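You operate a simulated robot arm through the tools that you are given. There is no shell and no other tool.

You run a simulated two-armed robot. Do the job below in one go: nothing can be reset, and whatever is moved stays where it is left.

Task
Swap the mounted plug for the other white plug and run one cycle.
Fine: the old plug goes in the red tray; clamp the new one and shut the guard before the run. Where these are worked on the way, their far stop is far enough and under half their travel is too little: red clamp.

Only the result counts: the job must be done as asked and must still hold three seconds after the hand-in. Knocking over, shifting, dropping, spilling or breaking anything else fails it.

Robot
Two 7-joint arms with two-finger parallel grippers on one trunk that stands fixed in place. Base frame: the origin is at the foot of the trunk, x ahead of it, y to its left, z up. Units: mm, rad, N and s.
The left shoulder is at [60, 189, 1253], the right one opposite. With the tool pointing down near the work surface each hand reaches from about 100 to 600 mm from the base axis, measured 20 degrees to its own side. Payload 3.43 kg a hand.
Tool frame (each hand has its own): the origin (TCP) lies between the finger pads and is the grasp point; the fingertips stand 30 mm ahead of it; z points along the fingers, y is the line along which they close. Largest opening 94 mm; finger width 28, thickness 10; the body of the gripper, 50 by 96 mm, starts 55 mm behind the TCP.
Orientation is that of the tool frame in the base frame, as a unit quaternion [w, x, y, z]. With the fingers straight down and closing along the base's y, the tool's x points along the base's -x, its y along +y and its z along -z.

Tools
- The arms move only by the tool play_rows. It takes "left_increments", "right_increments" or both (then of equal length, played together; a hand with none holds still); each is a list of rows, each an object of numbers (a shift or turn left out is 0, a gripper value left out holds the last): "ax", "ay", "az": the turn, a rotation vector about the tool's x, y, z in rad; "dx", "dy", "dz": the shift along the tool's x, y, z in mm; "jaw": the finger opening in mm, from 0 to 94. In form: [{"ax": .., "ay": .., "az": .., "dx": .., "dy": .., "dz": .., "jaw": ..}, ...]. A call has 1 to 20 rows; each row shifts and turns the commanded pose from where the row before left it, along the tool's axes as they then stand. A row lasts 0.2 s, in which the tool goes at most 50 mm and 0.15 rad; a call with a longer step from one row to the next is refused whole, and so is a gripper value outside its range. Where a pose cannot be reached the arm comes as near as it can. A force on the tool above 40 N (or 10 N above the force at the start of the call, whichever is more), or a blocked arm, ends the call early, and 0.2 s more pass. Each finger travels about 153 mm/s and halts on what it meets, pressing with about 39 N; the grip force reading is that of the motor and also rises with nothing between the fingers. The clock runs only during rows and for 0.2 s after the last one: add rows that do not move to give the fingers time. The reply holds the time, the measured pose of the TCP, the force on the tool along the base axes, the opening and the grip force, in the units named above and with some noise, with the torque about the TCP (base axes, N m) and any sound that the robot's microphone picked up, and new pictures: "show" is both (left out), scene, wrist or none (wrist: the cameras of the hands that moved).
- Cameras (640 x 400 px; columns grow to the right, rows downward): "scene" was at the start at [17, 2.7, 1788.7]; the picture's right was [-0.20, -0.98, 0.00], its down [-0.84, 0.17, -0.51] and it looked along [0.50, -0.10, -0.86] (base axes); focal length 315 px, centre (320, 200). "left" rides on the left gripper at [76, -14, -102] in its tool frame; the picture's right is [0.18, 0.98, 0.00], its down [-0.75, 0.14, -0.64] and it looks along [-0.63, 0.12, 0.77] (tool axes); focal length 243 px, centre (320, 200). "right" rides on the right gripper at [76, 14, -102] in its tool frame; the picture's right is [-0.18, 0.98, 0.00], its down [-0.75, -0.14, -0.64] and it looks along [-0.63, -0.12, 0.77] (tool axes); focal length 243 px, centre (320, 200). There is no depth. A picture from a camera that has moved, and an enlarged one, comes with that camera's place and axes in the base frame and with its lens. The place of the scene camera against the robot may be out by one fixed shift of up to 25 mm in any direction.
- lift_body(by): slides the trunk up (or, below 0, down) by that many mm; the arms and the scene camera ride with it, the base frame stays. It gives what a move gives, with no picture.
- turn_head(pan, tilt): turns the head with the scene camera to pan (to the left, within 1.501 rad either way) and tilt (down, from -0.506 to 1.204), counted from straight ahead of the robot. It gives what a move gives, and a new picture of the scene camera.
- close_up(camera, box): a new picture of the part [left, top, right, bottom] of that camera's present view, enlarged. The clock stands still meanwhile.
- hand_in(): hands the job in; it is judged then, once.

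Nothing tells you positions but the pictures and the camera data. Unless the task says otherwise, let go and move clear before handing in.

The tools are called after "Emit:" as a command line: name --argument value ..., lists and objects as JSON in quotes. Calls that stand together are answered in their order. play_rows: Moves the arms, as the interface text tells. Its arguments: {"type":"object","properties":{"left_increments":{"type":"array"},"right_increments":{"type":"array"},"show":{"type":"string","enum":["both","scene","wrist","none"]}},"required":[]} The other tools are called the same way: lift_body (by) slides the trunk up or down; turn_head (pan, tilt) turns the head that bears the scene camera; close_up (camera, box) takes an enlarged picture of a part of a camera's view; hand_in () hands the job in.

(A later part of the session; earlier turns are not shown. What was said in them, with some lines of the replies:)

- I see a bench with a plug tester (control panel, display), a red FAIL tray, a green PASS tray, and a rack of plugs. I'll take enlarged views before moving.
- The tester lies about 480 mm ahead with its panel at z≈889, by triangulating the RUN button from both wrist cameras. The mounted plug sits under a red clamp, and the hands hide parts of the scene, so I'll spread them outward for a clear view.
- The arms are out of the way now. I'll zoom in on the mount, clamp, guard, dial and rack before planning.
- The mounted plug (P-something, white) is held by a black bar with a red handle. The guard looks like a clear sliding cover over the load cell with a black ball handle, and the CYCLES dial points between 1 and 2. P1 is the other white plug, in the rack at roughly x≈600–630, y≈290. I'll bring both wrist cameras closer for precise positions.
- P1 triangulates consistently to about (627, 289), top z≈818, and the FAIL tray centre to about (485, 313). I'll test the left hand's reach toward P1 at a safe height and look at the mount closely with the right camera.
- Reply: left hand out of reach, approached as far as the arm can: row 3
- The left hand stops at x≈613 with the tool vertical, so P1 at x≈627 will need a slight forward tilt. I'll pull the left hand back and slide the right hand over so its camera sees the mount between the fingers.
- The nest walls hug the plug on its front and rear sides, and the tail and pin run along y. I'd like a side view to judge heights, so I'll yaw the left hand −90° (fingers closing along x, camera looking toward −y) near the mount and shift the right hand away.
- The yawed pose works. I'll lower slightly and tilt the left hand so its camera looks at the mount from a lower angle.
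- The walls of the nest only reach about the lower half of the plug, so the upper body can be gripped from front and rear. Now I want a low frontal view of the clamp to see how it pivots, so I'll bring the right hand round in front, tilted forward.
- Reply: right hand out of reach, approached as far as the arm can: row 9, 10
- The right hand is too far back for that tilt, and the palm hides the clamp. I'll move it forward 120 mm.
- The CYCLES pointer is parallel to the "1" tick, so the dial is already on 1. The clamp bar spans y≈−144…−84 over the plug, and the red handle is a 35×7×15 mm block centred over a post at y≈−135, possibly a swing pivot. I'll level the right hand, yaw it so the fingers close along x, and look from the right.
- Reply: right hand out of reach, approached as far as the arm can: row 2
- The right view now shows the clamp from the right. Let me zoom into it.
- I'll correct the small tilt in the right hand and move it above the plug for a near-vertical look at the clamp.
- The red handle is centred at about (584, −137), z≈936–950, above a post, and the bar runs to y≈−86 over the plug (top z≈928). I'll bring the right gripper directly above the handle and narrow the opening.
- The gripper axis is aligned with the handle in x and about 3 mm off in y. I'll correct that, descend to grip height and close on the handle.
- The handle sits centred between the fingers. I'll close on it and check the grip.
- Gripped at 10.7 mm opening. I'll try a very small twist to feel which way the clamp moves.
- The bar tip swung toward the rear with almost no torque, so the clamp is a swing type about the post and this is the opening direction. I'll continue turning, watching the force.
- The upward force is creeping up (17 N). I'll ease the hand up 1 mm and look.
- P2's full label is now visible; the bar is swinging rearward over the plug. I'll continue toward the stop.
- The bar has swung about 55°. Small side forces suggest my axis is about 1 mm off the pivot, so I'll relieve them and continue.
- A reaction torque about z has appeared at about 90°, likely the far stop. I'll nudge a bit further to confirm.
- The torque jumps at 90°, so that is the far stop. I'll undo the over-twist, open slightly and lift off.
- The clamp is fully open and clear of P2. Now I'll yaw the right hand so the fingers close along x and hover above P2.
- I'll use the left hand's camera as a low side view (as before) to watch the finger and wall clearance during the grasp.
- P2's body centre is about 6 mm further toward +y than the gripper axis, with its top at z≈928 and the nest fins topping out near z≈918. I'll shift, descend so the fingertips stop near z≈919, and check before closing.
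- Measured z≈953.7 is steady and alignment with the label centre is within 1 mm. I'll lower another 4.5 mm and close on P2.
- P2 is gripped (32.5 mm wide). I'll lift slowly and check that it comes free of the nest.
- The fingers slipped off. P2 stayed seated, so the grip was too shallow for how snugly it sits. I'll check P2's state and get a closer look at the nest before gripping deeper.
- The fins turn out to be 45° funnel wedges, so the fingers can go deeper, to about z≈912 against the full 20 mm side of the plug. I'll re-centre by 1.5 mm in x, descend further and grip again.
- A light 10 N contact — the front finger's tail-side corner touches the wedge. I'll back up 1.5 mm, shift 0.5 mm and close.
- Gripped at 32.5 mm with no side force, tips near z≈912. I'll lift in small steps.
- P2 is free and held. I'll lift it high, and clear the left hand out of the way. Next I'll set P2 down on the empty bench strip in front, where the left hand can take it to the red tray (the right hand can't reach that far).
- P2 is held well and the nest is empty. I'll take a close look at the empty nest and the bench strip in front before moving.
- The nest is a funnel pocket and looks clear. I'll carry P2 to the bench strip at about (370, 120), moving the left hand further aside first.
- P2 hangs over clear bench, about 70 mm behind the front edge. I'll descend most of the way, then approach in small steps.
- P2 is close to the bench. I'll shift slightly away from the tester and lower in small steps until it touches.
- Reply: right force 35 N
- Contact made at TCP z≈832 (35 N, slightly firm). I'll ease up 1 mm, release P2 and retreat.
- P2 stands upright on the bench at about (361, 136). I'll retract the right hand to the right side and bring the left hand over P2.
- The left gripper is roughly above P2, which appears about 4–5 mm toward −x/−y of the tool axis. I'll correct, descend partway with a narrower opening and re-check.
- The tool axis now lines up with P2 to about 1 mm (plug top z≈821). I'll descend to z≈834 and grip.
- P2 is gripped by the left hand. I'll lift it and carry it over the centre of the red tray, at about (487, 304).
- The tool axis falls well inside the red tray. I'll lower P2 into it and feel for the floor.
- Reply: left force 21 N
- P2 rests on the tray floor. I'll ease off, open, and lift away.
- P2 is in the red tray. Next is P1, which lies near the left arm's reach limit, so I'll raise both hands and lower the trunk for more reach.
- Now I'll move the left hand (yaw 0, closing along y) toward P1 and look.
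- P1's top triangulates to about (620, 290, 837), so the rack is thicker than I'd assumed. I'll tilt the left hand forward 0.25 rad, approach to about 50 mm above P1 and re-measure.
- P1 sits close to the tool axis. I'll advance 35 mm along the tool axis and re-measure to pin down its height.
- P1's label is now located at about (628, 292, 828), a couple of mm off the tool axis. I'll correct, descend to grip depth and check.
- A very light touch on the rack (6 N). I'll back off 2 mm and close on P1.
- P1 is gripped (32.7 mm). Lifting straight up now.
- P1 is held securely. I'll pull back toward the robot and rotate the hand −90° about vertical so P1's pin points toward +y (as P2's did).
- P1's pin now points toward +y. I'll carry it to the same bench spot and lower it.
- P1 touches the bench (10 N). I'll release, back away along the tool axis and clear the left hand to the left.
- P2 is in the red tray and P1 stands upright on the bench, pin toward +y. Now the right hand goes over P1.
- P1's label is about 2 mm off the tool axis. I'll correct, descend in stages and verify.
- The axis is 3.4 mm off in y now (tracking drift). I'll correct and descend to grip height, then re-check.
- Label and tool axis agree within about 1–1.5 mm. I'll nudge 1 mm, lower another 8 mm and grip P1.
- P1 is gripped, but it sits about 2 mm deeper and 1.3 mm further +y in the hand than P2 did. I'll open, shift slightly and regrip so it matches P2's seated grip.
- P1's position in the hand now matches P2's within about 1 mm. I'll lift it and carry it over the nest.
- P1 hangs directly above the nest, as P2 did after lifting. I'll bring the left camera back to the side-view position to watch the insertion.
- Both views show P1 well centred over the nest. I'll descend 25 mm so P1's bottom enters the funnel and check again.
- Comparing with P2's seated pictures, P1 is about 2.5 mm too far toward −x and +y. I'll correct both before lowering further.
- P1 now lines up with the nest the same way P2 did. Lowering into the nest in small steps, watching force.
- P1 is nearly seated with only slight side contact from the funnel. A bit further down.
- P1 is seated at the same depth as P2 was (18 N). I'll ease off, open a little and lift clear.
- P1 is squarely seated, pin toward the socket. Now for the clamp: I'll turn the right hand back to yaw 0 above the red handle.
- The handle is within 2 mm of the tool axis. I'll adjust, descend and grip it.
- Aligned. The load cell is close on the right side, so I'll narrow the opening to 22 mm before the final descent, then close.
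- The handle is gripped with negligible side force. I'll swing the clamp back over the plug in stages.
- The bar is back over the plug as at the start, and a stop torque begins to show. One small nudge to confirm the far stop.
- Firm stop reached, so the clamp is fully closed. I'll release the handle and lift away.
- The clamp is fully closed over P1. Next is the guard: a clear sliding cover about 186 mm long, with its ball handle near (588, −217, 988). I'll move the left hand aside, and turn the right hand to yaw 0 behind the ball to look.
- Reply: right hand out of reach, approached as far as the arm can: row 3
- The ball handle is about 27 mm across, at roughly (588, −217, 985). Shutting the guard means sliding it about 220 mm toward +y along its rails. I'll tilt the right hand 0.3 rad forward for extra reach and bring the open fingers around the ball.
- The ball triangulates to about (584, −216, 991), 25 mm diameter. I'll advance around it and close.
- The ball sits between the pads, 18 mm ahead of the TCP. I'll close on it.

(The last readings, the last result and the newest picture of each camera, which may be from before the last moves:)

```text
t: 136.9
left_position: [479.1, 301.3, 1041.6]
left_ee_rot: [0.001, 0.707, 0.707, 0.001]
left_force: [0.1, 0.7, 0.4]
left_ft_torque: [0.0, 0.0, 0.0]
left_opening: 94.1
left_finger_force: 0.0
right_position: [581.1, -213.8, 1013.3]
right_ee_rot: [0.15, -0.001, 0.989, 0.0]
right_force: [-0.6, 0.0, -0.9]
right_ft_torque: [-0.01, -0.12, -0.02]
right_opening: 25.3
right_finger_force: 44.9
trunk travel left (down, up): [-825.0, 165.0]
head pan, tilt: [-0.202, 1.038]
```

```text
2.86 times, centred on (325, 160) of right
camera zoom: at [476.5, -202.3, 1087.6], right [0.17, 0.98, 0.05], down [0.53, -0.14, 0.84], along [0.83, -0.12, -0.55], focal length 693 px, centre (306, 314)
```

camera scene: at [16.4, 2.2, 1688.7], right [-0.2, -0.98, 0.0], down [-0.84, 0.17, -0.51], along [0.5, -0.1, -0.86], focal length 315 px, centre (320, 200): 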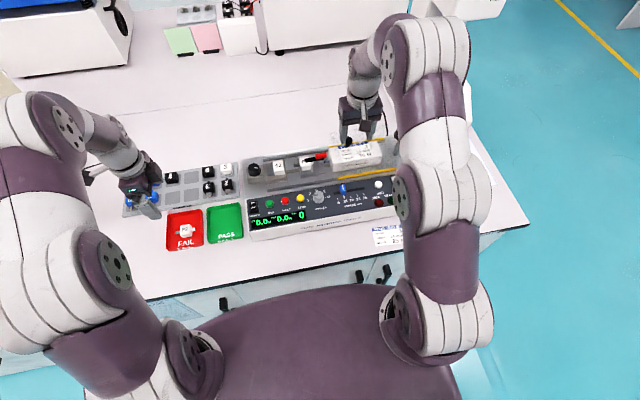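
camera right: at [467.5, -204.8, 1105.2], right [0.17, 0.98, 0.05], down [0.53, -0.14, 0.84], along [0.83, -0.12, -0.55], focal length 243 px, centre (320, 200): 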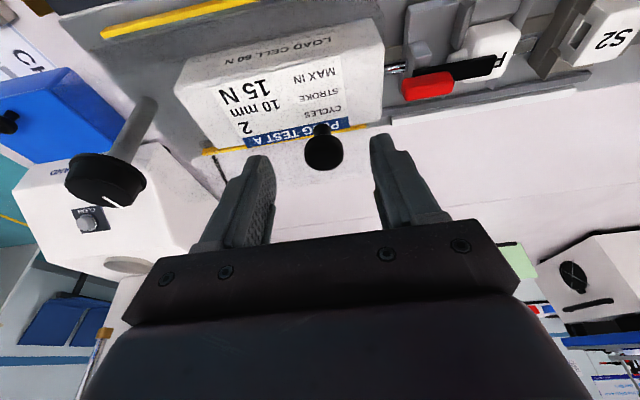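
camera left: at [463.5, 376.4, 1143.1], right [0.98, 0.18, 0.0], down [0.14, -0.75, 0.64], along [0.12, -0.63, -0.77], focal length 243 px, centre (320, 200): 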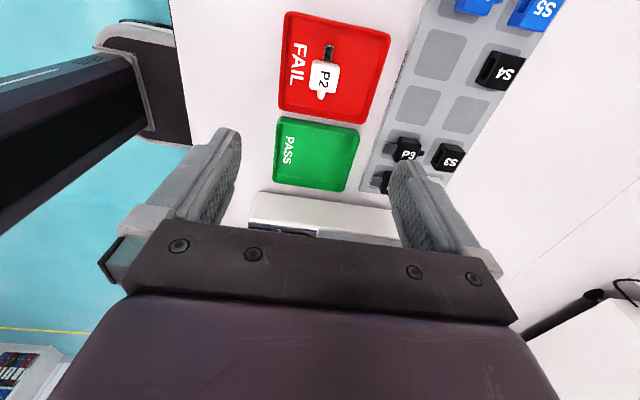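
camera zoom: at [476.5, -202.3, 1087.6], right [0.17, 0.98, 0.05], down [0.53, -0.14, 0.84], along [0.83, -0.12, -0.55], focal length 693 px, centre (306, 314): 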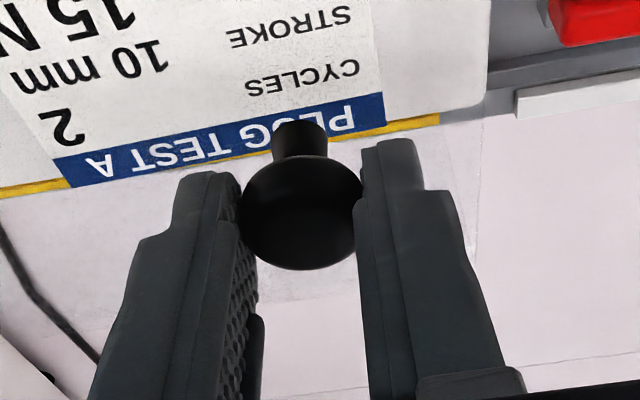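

The ball is gripped (25.3 mm). I'll slide the guard left a little to feel its resistance.

Emit:
play_rows --right_increments '[{"dy": 8}, {"dy": 8}, {}]' --show "none"

Emit:
close_up --camera "scene" --box '[235, 120, 400, 225]'

```text
t: 137.7
left_position: [480.0, 300.0, 1041.0]
left_ee_rot: [0.0, 0.707, 0.707, 0.001]
left_force: [0.1, -0.1, 0.6]
left_ft_torque: [0.0, 0.0, -0.03]
left_opening: 94.0
left_finger_force: 0.0
right_position: [580.2, -201.0, 1013.3]
right_ee_rot: [0.15, -0.002, 0.989, 0.0]
right_force: [0.7, 0.5, -1.5]
right_ft_torque: [0.01, 0.01, -0.02]
right_opening: 25.2
right_finger_force: 45.2
trunk travel left (down, up): [-825.0, 165.0]
head pan, tilt: [-0.202, 1.038]
```

```text
3.81 times, centred on (318, 172) of scene
camera zoom: at [17.5, 2.7, 1688.7], right [-0.2, -0.98, 0.0], down [-0.84, 0.17, -0.51], along [0.5, -0.1, -0.86], focal length 1200 px, centre (330, 305)
```

zoom: 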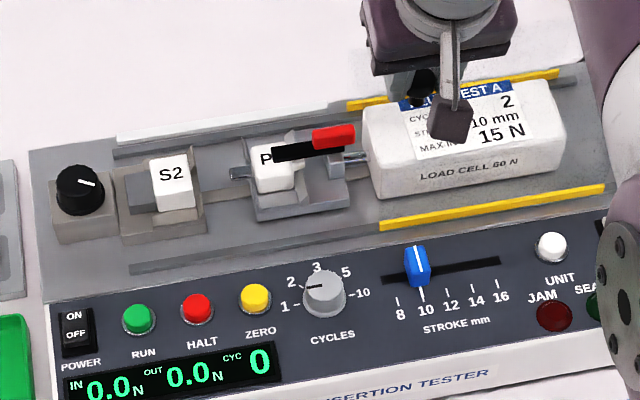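

The guard glides easily (yellow edges moved left). Continuing the slide.

Emit:
play_rows --right_increments '[{"dy": 18}, {"dy": 20}, {"dy": 20}, {}]' --show "none"

Emit:
play_rows --right_increments '[{"dy": 20}, {"dy": 20}, {"dy": 20}, {}]' --show "none"

Emit:
close_up --camera "scene" --box '[235, 120, 400, 225]'

```text
t: 138.7
left_position: [477.9, 301.7, 1041.8]
left_ee_rot: [0.0, 0.707, 0.707, 0.002]
left_force: [0.0, -0.8, 0.1]
left_ft_torque: [0.01, -0.03, -0.01]
left_opening: 94.0
left_finger_force: 0.2
right_position: [580.8, -142.4, 1012.4]
right_ee_rot: [0.15, -0.002, 0.989, 0.0]
right_force: [-2.5, 1.5, 8.5]
right_ft_torque: [-0.03, 1.09, -0.01]
right_opening: 25.3
right_finger_force: 44.9
trunk travel left (down, up): [-825.0, 165.0]
head pan, tilt: [-0.202, 1.038]
```

```text
t: 139.7
left_position: [477.3, 301.5, 1041.1]
left_ee_rot: [0.001, 0.707, 0.707, 0.001]
left_force: [-0.3, -0.3, -1.1]
left_ft_torque: [-0.01, 0.04, 0.01]
left_opening: 94.0
left_finger_force: 0.1
right_position: [581.0, -81.6, 1012.9]
right_ee_rot: [0.151, -0.002, 0.989, 0.001]
right_force: [-5.5, 0.7, 6.4]
right_ft_torque: [-0.01, -0.39, 0.06]
right_opening: 25.3
right_finger_force: 44.7
trunk travel left (down, up): [-825.0, 165.0]
head pan, tilt: [-0.202, 1.038]
```

```text
3.81 times, centred on (318, 172) of scene
camera zoom: at [14.4, 2.9, 1688.7], right [-0.2, -0.98, 0.0], down [-0.84, 0.17, -0.51], along [0.5, -0.1, -0.86], focal length 1200 px, centre (330, 305)
```

zoom: 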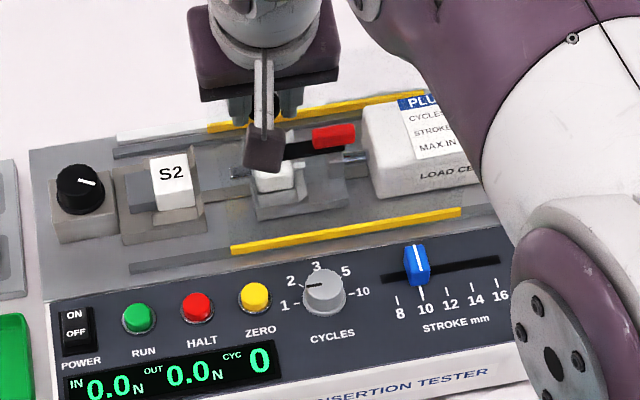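

Emit:
play_rows --right_increments '[{"dy": 18}, {"dy": 18}, {"dy": 18}, {}]' --show "none"

Emit:
close_up --camera "scene" --box '[235, 120, 400, 225]'

```text
t: 140.7
left_position: [478.9, 301.1, 1041.4]
left_ee_rot: [0.0, 0.706, 0.708, 0.001]
left_force: [-0.3, 1.2, -0.2]
left_ft_torque: [0.0, 0.02, -0.03]
left_opening: 93.9
left_finger_force: 0.1
right_position: [579.8, -26.0, 1013.7]
right_ee_rot: [0.151, -0.002, 0.989, 0.001]
right_force: [2.6, 0.4, 5.5]
right_ft_torque: [-0.05, -0.75, -0.03]
right_opening: 25.2
right_finger_force: 45.1
trunk travel left (down, up): [-825.0, 165.0]
head pan, tilt: [-0.202, 1.038]
```

```text
3.81 times, centred on (318, 172) of scene
camera zoom: at [16.8, 2.8, 1688.7], right [-0.2, -0.98, 0.0], down [-0.84, 0.17, -0.51], along [0.5, -0.1, -0.86], focal length 1200 px, centre (330, 305)
```

zoom: 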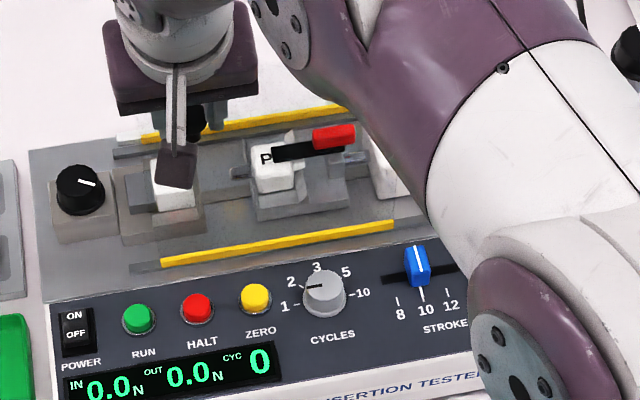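

About 27 mm of rail left. I'll continue in smaller steps until I feel the stop.

Emit:
play_rows --right_increments '[{"dy": 8}, {"dy": 8}, {"dy": 5}, {}]' --show "none"

Emit:
play_rows --right_increments '[{"dy": 3}, {"dy": 3}, {}]' --show "none"

Emit:
close_up --camera "scene" --box '[235, 120, 400, 225]'

```text
t: 141.7
left_position: [480.4, 301.6, 1040.6]
left_ee_rot: [0.0, 0.707, 0.707, 0.001]
left_force: [-0.8, 0.0, -0.4]
left_ft_torque: [0.0, -0.01, -0.02]
left_opening: 93.9
left_finger_force: 0.1
right_position: [580.1, -5.2, 1012.6]
right_ee_rot: [0.149, -0.002, 0.989, 0.0]
right_force: [4.2, 2.8, -0.2]
right_ft_torque: [0.13, -0.82, 0.03]
right_opening: 25.1
right_finger_force: 44.8
trunk travel left (down, up): [-825.0, 165.0]
head pan, tilt: [-0.202, 1.038]
```

```text
t: 142.5
left_position: [480.3, 298.0, 1041.9]
left_ee_rot: [-0.003, 0.707, 0.707, 0.001]
left_force: [0.1, 0.7, 0.3]
left_ft_torque: [0.01, -0.02, -0.02]
left_opening: 94.0
left_finger_force: 0.0
right_position: [580.5, -4.3, 1012.2]
right_ee_rot: [0.147, -0.001, 0.989, 0.001]
right_force: [8.8, -27.9, -2.8]
right_ft_torque: [-0.76, -0.38, -0.25]
right_opening: 25.0
right_finger_force: 45.4
trunk travel left (down, up): [-825.0, 165.0]
head pan, tilt: [-0.202, 1.038]
```

```text
3.81 times, centred on (318, 172) of scene
camera zoom: at [19.8, -4.4, 1688.6], right [-0.2, -0.98, 0.0], down [-0.85, 0.18, -0.5], along [0.49, -0.1, -0.86], focal length 1200 px, centre (330, 305)
```

zoom: 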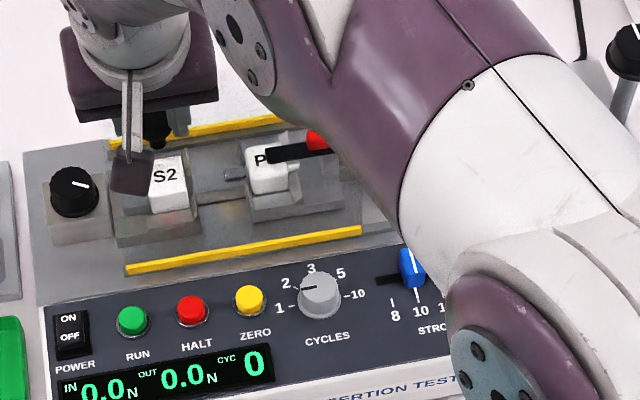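

The guard hit its stop (28 N, no further motion) with its edges at the rail ends, so it is shut. I'll relieve the push, open the fingers and back off.

Emit:
play_rows --right_increments '[{"dy": -3}, {"dy": -2}, {}]' --show "none"

```text
t: 143.3
left_position: [480.5, 301.8, 1041.5]
left_ee_rot: [-0.001, 0.707, 0.707, 0.0]
left_force: [0.8, 0.0, 0.1]
left_ft_torque: [0.0, 0.0, -0.01]
left_opening: 93.8
left_finger_force: 0.0
right_position: [580.1, -3.7, 1012.3]
right_ee_rot: [0.149, -0.003, 0.989, 0.001]
right_force: [4.5, -3.7, -7.3]
right_ft_torque: [0.1, 0.53, 0.08]
right_opening: 25.5
right_finger_force: 45.1
trunk travel left (down, up): [-825.0, 165.0]
head pan, tilt: [-0.202, 1.038]
```

Emit:
play_rows --right_increments '[{"jaw": 32}, {"jaw": 50}, {}, {"dz": -20}, {"dz": -30}, {"dz": -30}, {}]' --show "both"

Emit:
close_up --camera "right" --box '[200, 40, 440, 230]'

```text
t: 144.9
left_position: [478.3, 301.3, 1040.8]
left_ee_rot: [0.0, 0.707, 0.707, 0.001]
left_force: [0.9, 0.2, 0.0]
left_ft_torque: [-0.05, 0.0, -0.01]
left_opening: 93.8
left_finger_force: 0.0
right_position: [556.2, -6.8, 1090.5]
right_ee_rot: [0.15, -0.003, 0.989, 0.0]
right_force: [-0.6, 0.7, -0.1]
right_ft_torque: [0.02, 0.01, 0.03]
right_opening: 49.9
right_finger_force: 0.0
trunk travel left (down, up): [-825.0, 165.0]
head pan, tilt: [-0.202, 1.038]
camera scene: at [17.8, 2.8, 1688.7], right [-0.2, -0.98, 0.0], down [-0.84, 0.17, -0.51], along [0.5, -0.1, -0.86], focal length 315 px, centre (320, 200)
camera right: at [451.9, 5.9, 1164.7], right [0.17, 0.98, 0.06], down [0.53, -0.14, 0.84], along [0.83, -0.12, -0.55], focal length 243 px, centre (320, 200)
```

scene: 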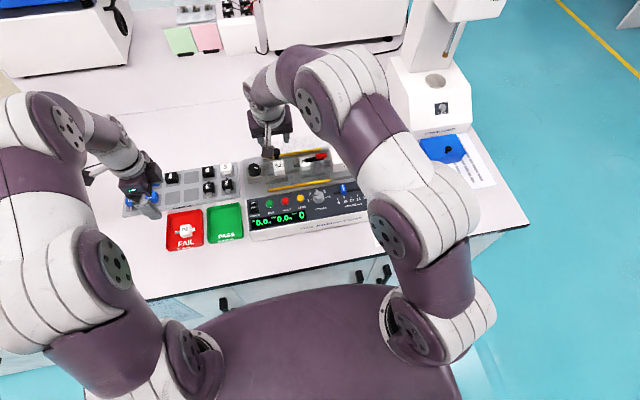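
right: 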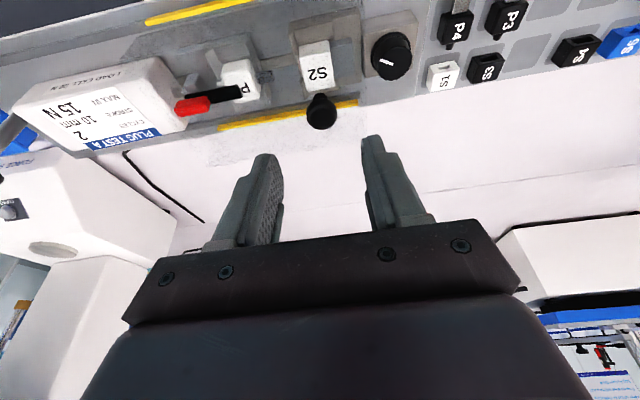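

```text
2.11 times, centred on (320, 135) of right
camera zoom: at [451.9, 5.9, 1164.7], right [0.17, 0.98, 0.06], down [0.53, -0.14, 0.84], along [0.83, -0.12, -0.55], focal length 511 px, centre (320, 337)
```

zoom: 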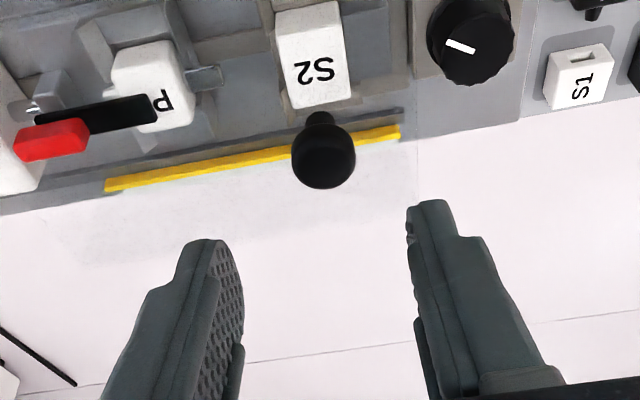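

The guard is shut over socket and plug, and the clamp is on P1. CYCLES still points to 1 and the display shows power is on. I'll level the right hand, close its fingers and move above the green RUN button, at about (479, 37, 889).

Emit:
play_rows --right_increments '[{"ay": 0.15, "jaw": 0}, {"ay": 0.15}, {"dx": 26, "dy": 14}, {"dx": 26, "dy": 15}, {"dx": 25, "dy": 15}, {"dz": 30}, {"dz": 20}, {}, {}]' --show "wrist"

Emit:
close_up --camera "right" --box '[220, 40, 420, 200]'

Emit:
close_up --camera "scene" --box '[235, 140, 380, 240]'

```text
t: 146.9
left_position: [479.0, 300.7, 1042.2]
left_ee_rot: [-0.001, 0.706, 0.708, 0.001]
left_force: [-0.1, 0.0, 0.2]
left_ft_torque: [-0.01, 0.02, -0.02]
left_opening: 94.0
left_finger_force: 0.1
right_position: [476.1, 37.4, 1033.0]
right_ee_rot: [0.0, -0.002, 1.0, 0.0]
right_force: [-0.5, -0.9, -0.8]
right_ft_torque: [0.03, 0.01, -0.02]
right_opening: 0.1
right_finger_force: 32.8
right hand out of reach, approached as far as the arm can: row 2
trunk travel left (down, up): [-825.0, 165.0]
head pan, tilt: [-0.202, 1.038]
camera right: at [399.0, 50.0, 1134.3], right [0.18, 0.98, 0.0], down [0.75, -0.14, 0.64], along [0.63, -0.12, -0.77], focal length 243 px, centre (320, 200)
```

right: 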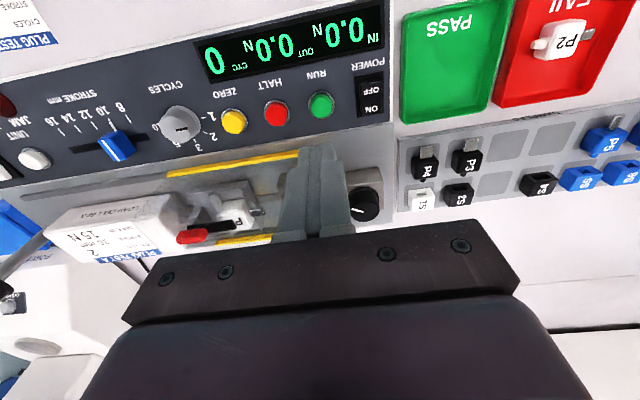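

```text
2.50 times, centred on (320, 120) of right
camera zoom: at [399.0, 50.0, 1134.3], right [0.18, 0.98, 0.0], down [0.75, -0.14, 0.64], along [0.63, -0.12, -0.77], focal length 606 px, centre (320, 400)
```

zoom: 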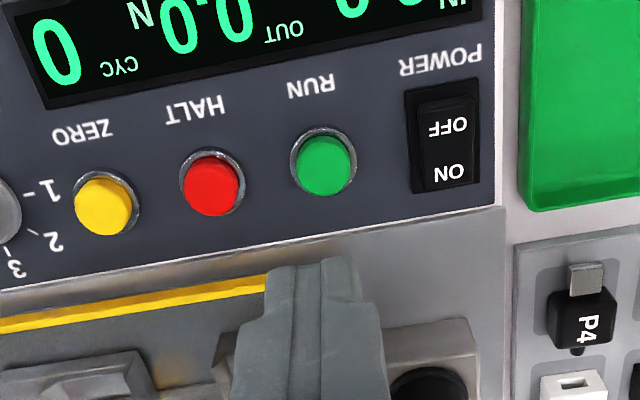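

```text
4.00 times, centred on (308, 190) of scene
camera zoom: at [17.3, 2.8, 1688.7], right [-0.2, -0.98, 0.0], down [-0.84, 0.17, -0.51], along [0.5, -0.1, -0.86], focal length 1260 px, centre (370, 240)
```

zoom: 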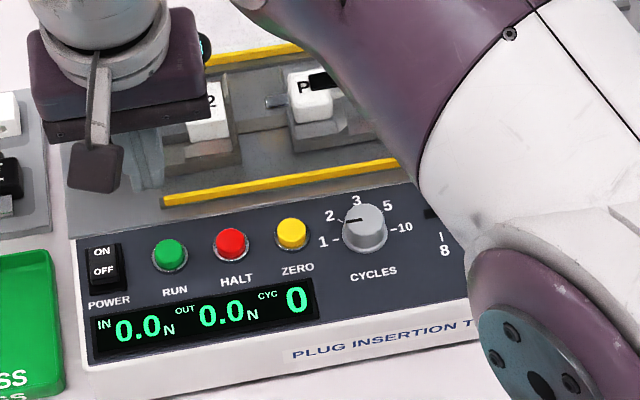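

RUN is at about (481.5, 36). I'll align the closed fingertips over it and descend to just above.

Emit:
play_rows --right_increments '[{"dx": -5, "dy": -1.4}, {"dz": 35}, {"dz": 35}, {"dz": 25}, {}, {}]' --show "none"

Emit:
close_up --camera "right" --box '[230, 80, 410, 220]'

Emit:
close_up --camera "scene" --box '[235, 165, 325, 225]'

```text
t: 148.3
left_position: [478.5, 301.4, 1040.3]
left_ee_rot: [-0.001, 0.707, 0.707, 0.002]
left_force: [0.0, -0.1, -0.4]
left_ft_torque: [0.02, 0.03, 0.01]
left_opening: 93.8
left_finger_force: 0.1
right_position: [476.8, 34.3, 941.4]
right_ee_rot: [0.001, -0.002, 1.0, -0.001]
right_force: [0.7, 0.7, -0.5]
right_ft_torque: [0.02, 0.03, 0.01]
right_opening: 0.1
right_finger_force: 33.2
trunk travel left (down, up): [-825.0, 165.0]
head pan, tilt: [-0.202, 1.038]
```

```text
2.86 times, centred on (320, 150) of right
camera zoom: at [400.0, 46.6, 1043.8], right [0.18, 0.98, 0.0], down [0.75, -0.14, 0.64], along [0.63, -0.12, -0.77], focal length 693 px, centre (320, 343)
```

zoom: 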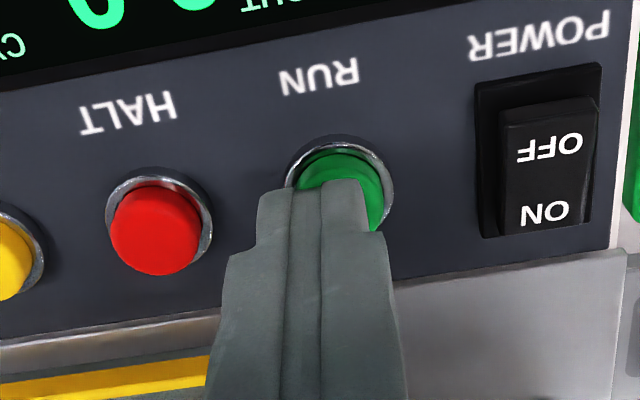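

```text
6.67 times, centred on (280, 195) of scene
camera zoom: at [17.0, 2.8, 1688.7], right [-0.2, -0.98, 0.0], down [-0.84, 0.17, -0.51], along [0.5, -0.1, -0.86], focal length 2100 px, centre (587, 233)
```

zoom: 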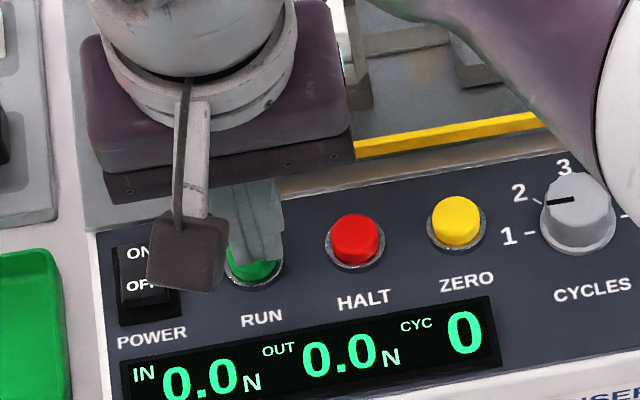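

The button centre is about 4.4 mm further to +y. I'll correct that and press down in small steps.

Emit:
play_rows --right_increments '[{"dy": 4.3}, {"dz": 8}, {"dz": 4}, {}]' --show "none"

Emit:
close_up --camera "right" --box '[230, 80, 410, 220]'

```text
t: 149.3
left_position: [479.3, 300.6, 1042.1]
left_ee_rot: [0.0, 0.707, 0.707, 0.001]
left_force: [-0.2, 0.0, 0.9]
left_ft_torque: [0.0, -0.01, 0.01]
left_opening: 93.9
left_finger_force: 0.0
right_position: [478.4, 38.0, 931.1]
right_ee_rot: [0.0, -0.001, 1.0, -0.001]
right_force: [-0.2, 0.1, 2.4]
right_ft_torque: [0.0, 0.02, -0.03]
right_opening: 0.0
right_finger_force: 33.5
trunk travel left (down, up): [-825.0, 165.0]
head pan, tilt: [-0.202, 1.038]
heard: click
```

```text
2.86 times, centred on (320, 150) of right
camera zoom: at [401.8, 51.2, 1031.6], right [0.18, 0.98, 0.0], down [0.75, -0.14, 0.64], along [0.63, -0.12, -0.77], focal length 693 px, centre (320, 343)
```

zoom: 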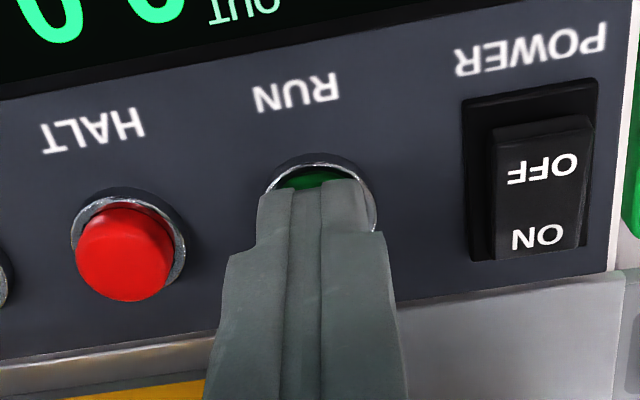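

A click: RUN has been pressed. I'll lift off straight away and watch the tester run.

Emit:
play_rows --right_increments '[{"dz": -10}, {"dz": -25}, {"dz": -35}, {}]' --show "both"

Emit:
close_up --camera "scene" --box '[235, 140, 380, 240]'

```text
t: 150.3
left_position: [479.0, 299.9, 1041.5]
left_ee_rot: [0.0, 0.707, 0.707, 0.001]
left_force: [0.1, -0.5, -0.7]
left_ft_torque: [0.0, 0.03, 0.02]
left_opening: 94.0
left_finger_force: 0.1
right_position: [480.1, 37.7, 1002.0]
right_ee_rot: [0.0, -0.001, 1.0, -0.001]
right_force: [0.0, 1.1, 0.1]
right_ft_torque: [-0.01, 0.01, -0.01]
right_opening: 0.0
right_finger_force: 32.7
trunk travel left (down, up): [-825.0, 165.0]
head pan, tilt: [-0.202, 1.038]
camera scene: at [17.7, 3.0, 1688.7], right [-0.2, -0.98, 0.0], down [-0.84, 0.17, -0.51], along [0.5, -0.1, -0.86], focal length 315 px, centre (320, 200)
camera right: at [403.8, 51.6, 1103.7], right [0.18, 0.98, 0.0], down [0.75, -0.14, 0.64], along [0.63, -0.12, -0.77], focal length 243 px, centre (320, 200)
```

scene: 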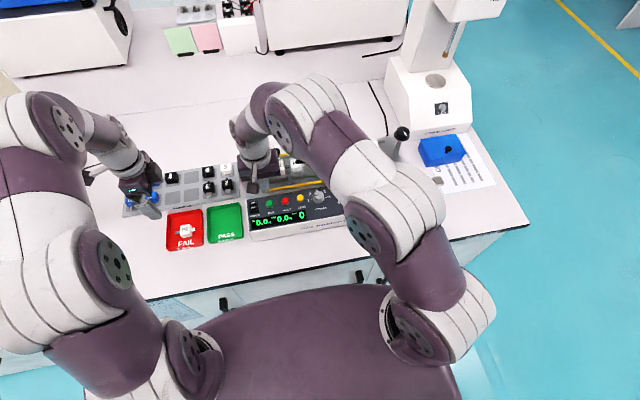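
right: 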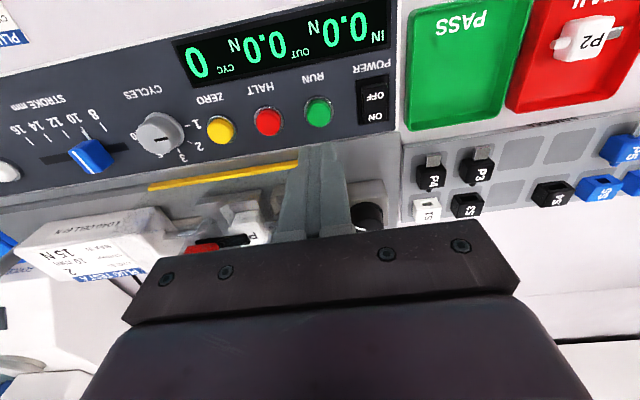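

```text
4.00 times, centred on (308, 190) of scene
camera zoom: at [17.7, 3.0, 1688.7], right [-0.2, -0.98, 0.0], down [-0.84, 0.17, -0.51], along [0.5, -0.1, -0.86], focal length 1260 px, centre (370, 240)
```

zoom: 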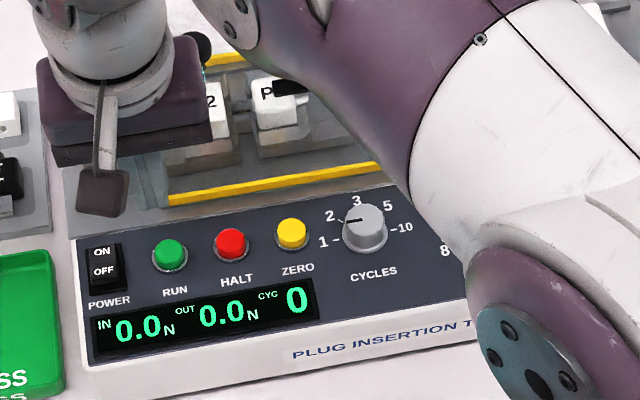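

The carriage looks to be moving toward the socket. I'll move the right hand away to the right and watch.

Emit:
play_rows --right_increments '[{"dz": -20, "dx": 20}, {"dx": 30, "dz": -20}, {"dx": 30, "dy": -20}, {"dy": -40}, {"dy": -40}, {"dy": -40}, {"dy": -40}, {}]' --show "scene"

Emit:
close_up --camera "scene" --box '[235, 130, 400, 240]'

```text
t: 152.1
left_position: [478.8, 302.3, 1041.3]
left_ee_rot: [-0.001, 0.707, 0.707, 0.001]
left_force: [0.0, 0.3, -0.3]
left_ft_torque: [-0.05, 0.05, -0.01]
left_opening: 94.1
left_finger_force: 0.0
right_position: [397.4, -140.1, 1043.9]
right_ee_rot: [0.0, -0.002, 1.0, -0.001]
right_force: [0.2, 0.3, 0.4]
right_ft_torque: [-0.05, -0.01, 0.0]
right_opening: 0.1
right_finger_force: 33.5
trunk travel left (down, up): [-825.0, 165.0]
head pan, tilt: [-0.202, 1.038]
camera scene: at [16.9, 3.8, 1688.7], right [-0.2, -0.98, 0.0], down [-0.84, 0.17, -0.51], along [0.5, -0.1, -0.86], focal length 315 px, centre (320, 200)
```

scene: 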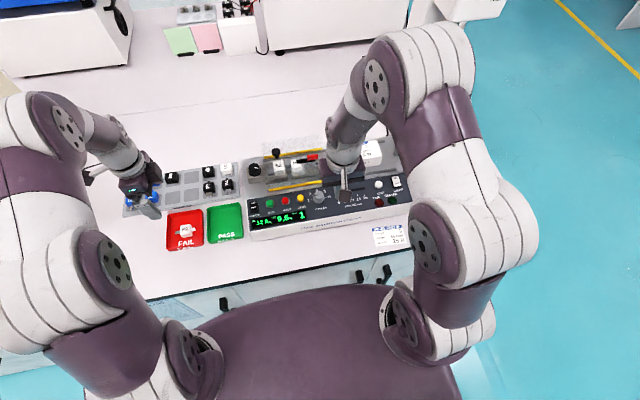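

```text
3.64 times, centred on (318, 185) of scene
camera zoom: at [16.9, 3.8, 1688.7], right [-0.2, -0.98, 0.0], down [-0.84, 0.17, -0.51], along [0.5, -0.1, -0.86], focal length 1145 px, centre (329, 254)
```

zoom: 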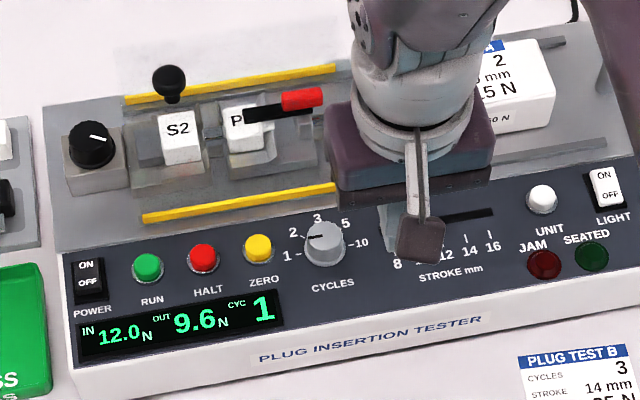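

The display shows IN 12.0 N, OUT 9.6 N, CYC 1, so one cycle has run. I'll move the right hand further clear, wait and re-check everything.

Emit:
play_rows --right_increments '[{"dy": -40, "dz": -20}, {"dy": -40, "dz": -20}, {"dy": -40, "dz": -20}, {"dy": -30}, {}, {}, {}, {}, {}, {}, {}]' --left_increments '[{"dz": -20, "dx": 20}, {"dz": -20, "dx": 20}, {"dz": -20}, {}, {}, {}, {}, {}, {}, {}, {}]' --show "scene"

Emit:
close_up --camera "scene" --box '[235, 130, 420, 250]'

Emit:
close_up --camera "scene" --box '[260, 140, 345, 195]'

Emit:
close_up --camera "scene" --box '[115, 150, 260, 260]'

```text
t: 154.5
left_position: [480.0, 341.0, 1102.2]
left_ee_rot: [-0.001, 0.707, 0.707, 0.001]
left_force: [0.0, -0.4, 1.0]
left_ft_torque: [-0.01, -0.03, 0.02]
left_opening: 94.0
left_finger_force: 0.2
right_position: [398.2, -293.2, 1101.3]
right_ee_rot: [0.0, -0.002, 1.0, 0.0]
right_force: [-0.9, 0.4, 0.3]
right_ft_torque: [0.0, 0.0, -0.01]
right_opening: 0.0
right_finger_force: 32.8
trunk travel left (down, up): [-825.0, 165.0]
head pan, tilt: [-0.202, 1.038]
camera scene: at [16.9, 2.9, 1688.7], right [-0.2, -0.98, 0.0], down [-0.84, 0.17, -0.51], along [0.5, -0.1, -0.86], focal length 315 px, centre (320, 200)
```

scene: 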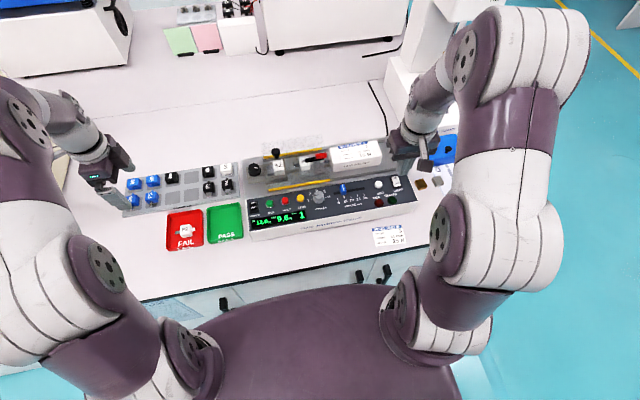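

```text
3.33 times, centred on (328, 190) of scene
camera zoom: at [16.9, 2.9, 1688.7], right [-0.2, -0.98, 0.0], down [-0.84, 0.17, -0.51], along [0.5, -0.1, -0.86], focal length 1050 px, centre (295, 233)
```

zoom: 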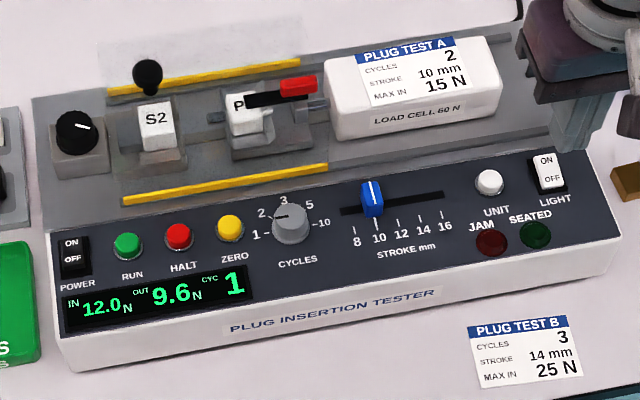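

```text
7.27 times, centred on (302, 168) of scene
camera zoom: at [16.9, 2.9, 1688.7], right [-0.2, -0.98, 0.0], down [-0.84, 0.17, -0.51], along [0.5, -0.1, -0.86], focal length 2290 px, centre (447, 436)
```

zoom: 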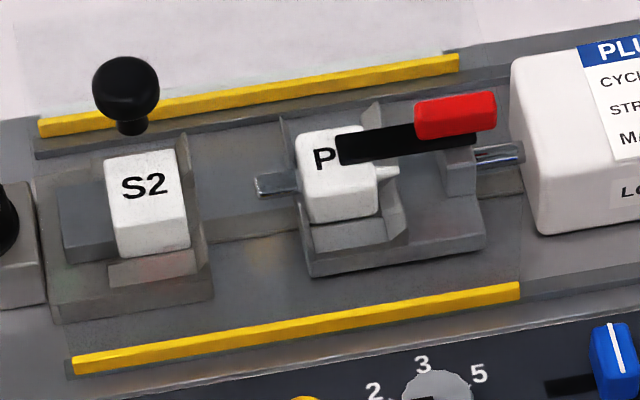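

```text
3.64 times, centred on (188, 205) of scene
camera zoom: at [16.9, 2.9, 1688.7], right [-0.2, -0.98, 0.0], down [-0.84, 0.17, -0.51], along [0.5, -0.1, -0.86], focal length 1145 px, centre (802, 182)
```

zoom: 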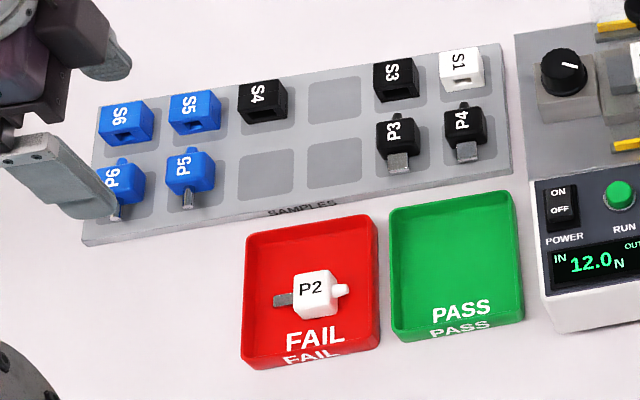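

P1 is clamped in the mount with the guard shut, and the display holds at CYC 1 (IN 12.0 N, OUT 9.6 N) with no jam light. P2 lies in the red tray, the rest looks undisturbed and both hands are clear and empty, so I'm handing in.

Emit:
hand_in

```text
The job is handed in.
```

The plug is swapped and one cycle has run. I handed the job in and haven't seen a verdict on it.

- **Old plug:** P2 is in the red tray.
- **New plug:** P1, the other white plug, sits in the mount with its pin toward the socket. The red clamp is closed to its far stop.
- **Guard:** it was shut to its stop before I pressed RUN.
- **Run:** the display reads IN 12.0 N, OUT 9.6 N and CYC 1, with the jam light off. The CYCLES dial was already on 1, and I left it and the stroke setting alone.

On the way, each plug stood briefly on the empty bench strip so one hand could pass it to the other. In the last pictures nothing else looked moved, and both hands were empty and clear.
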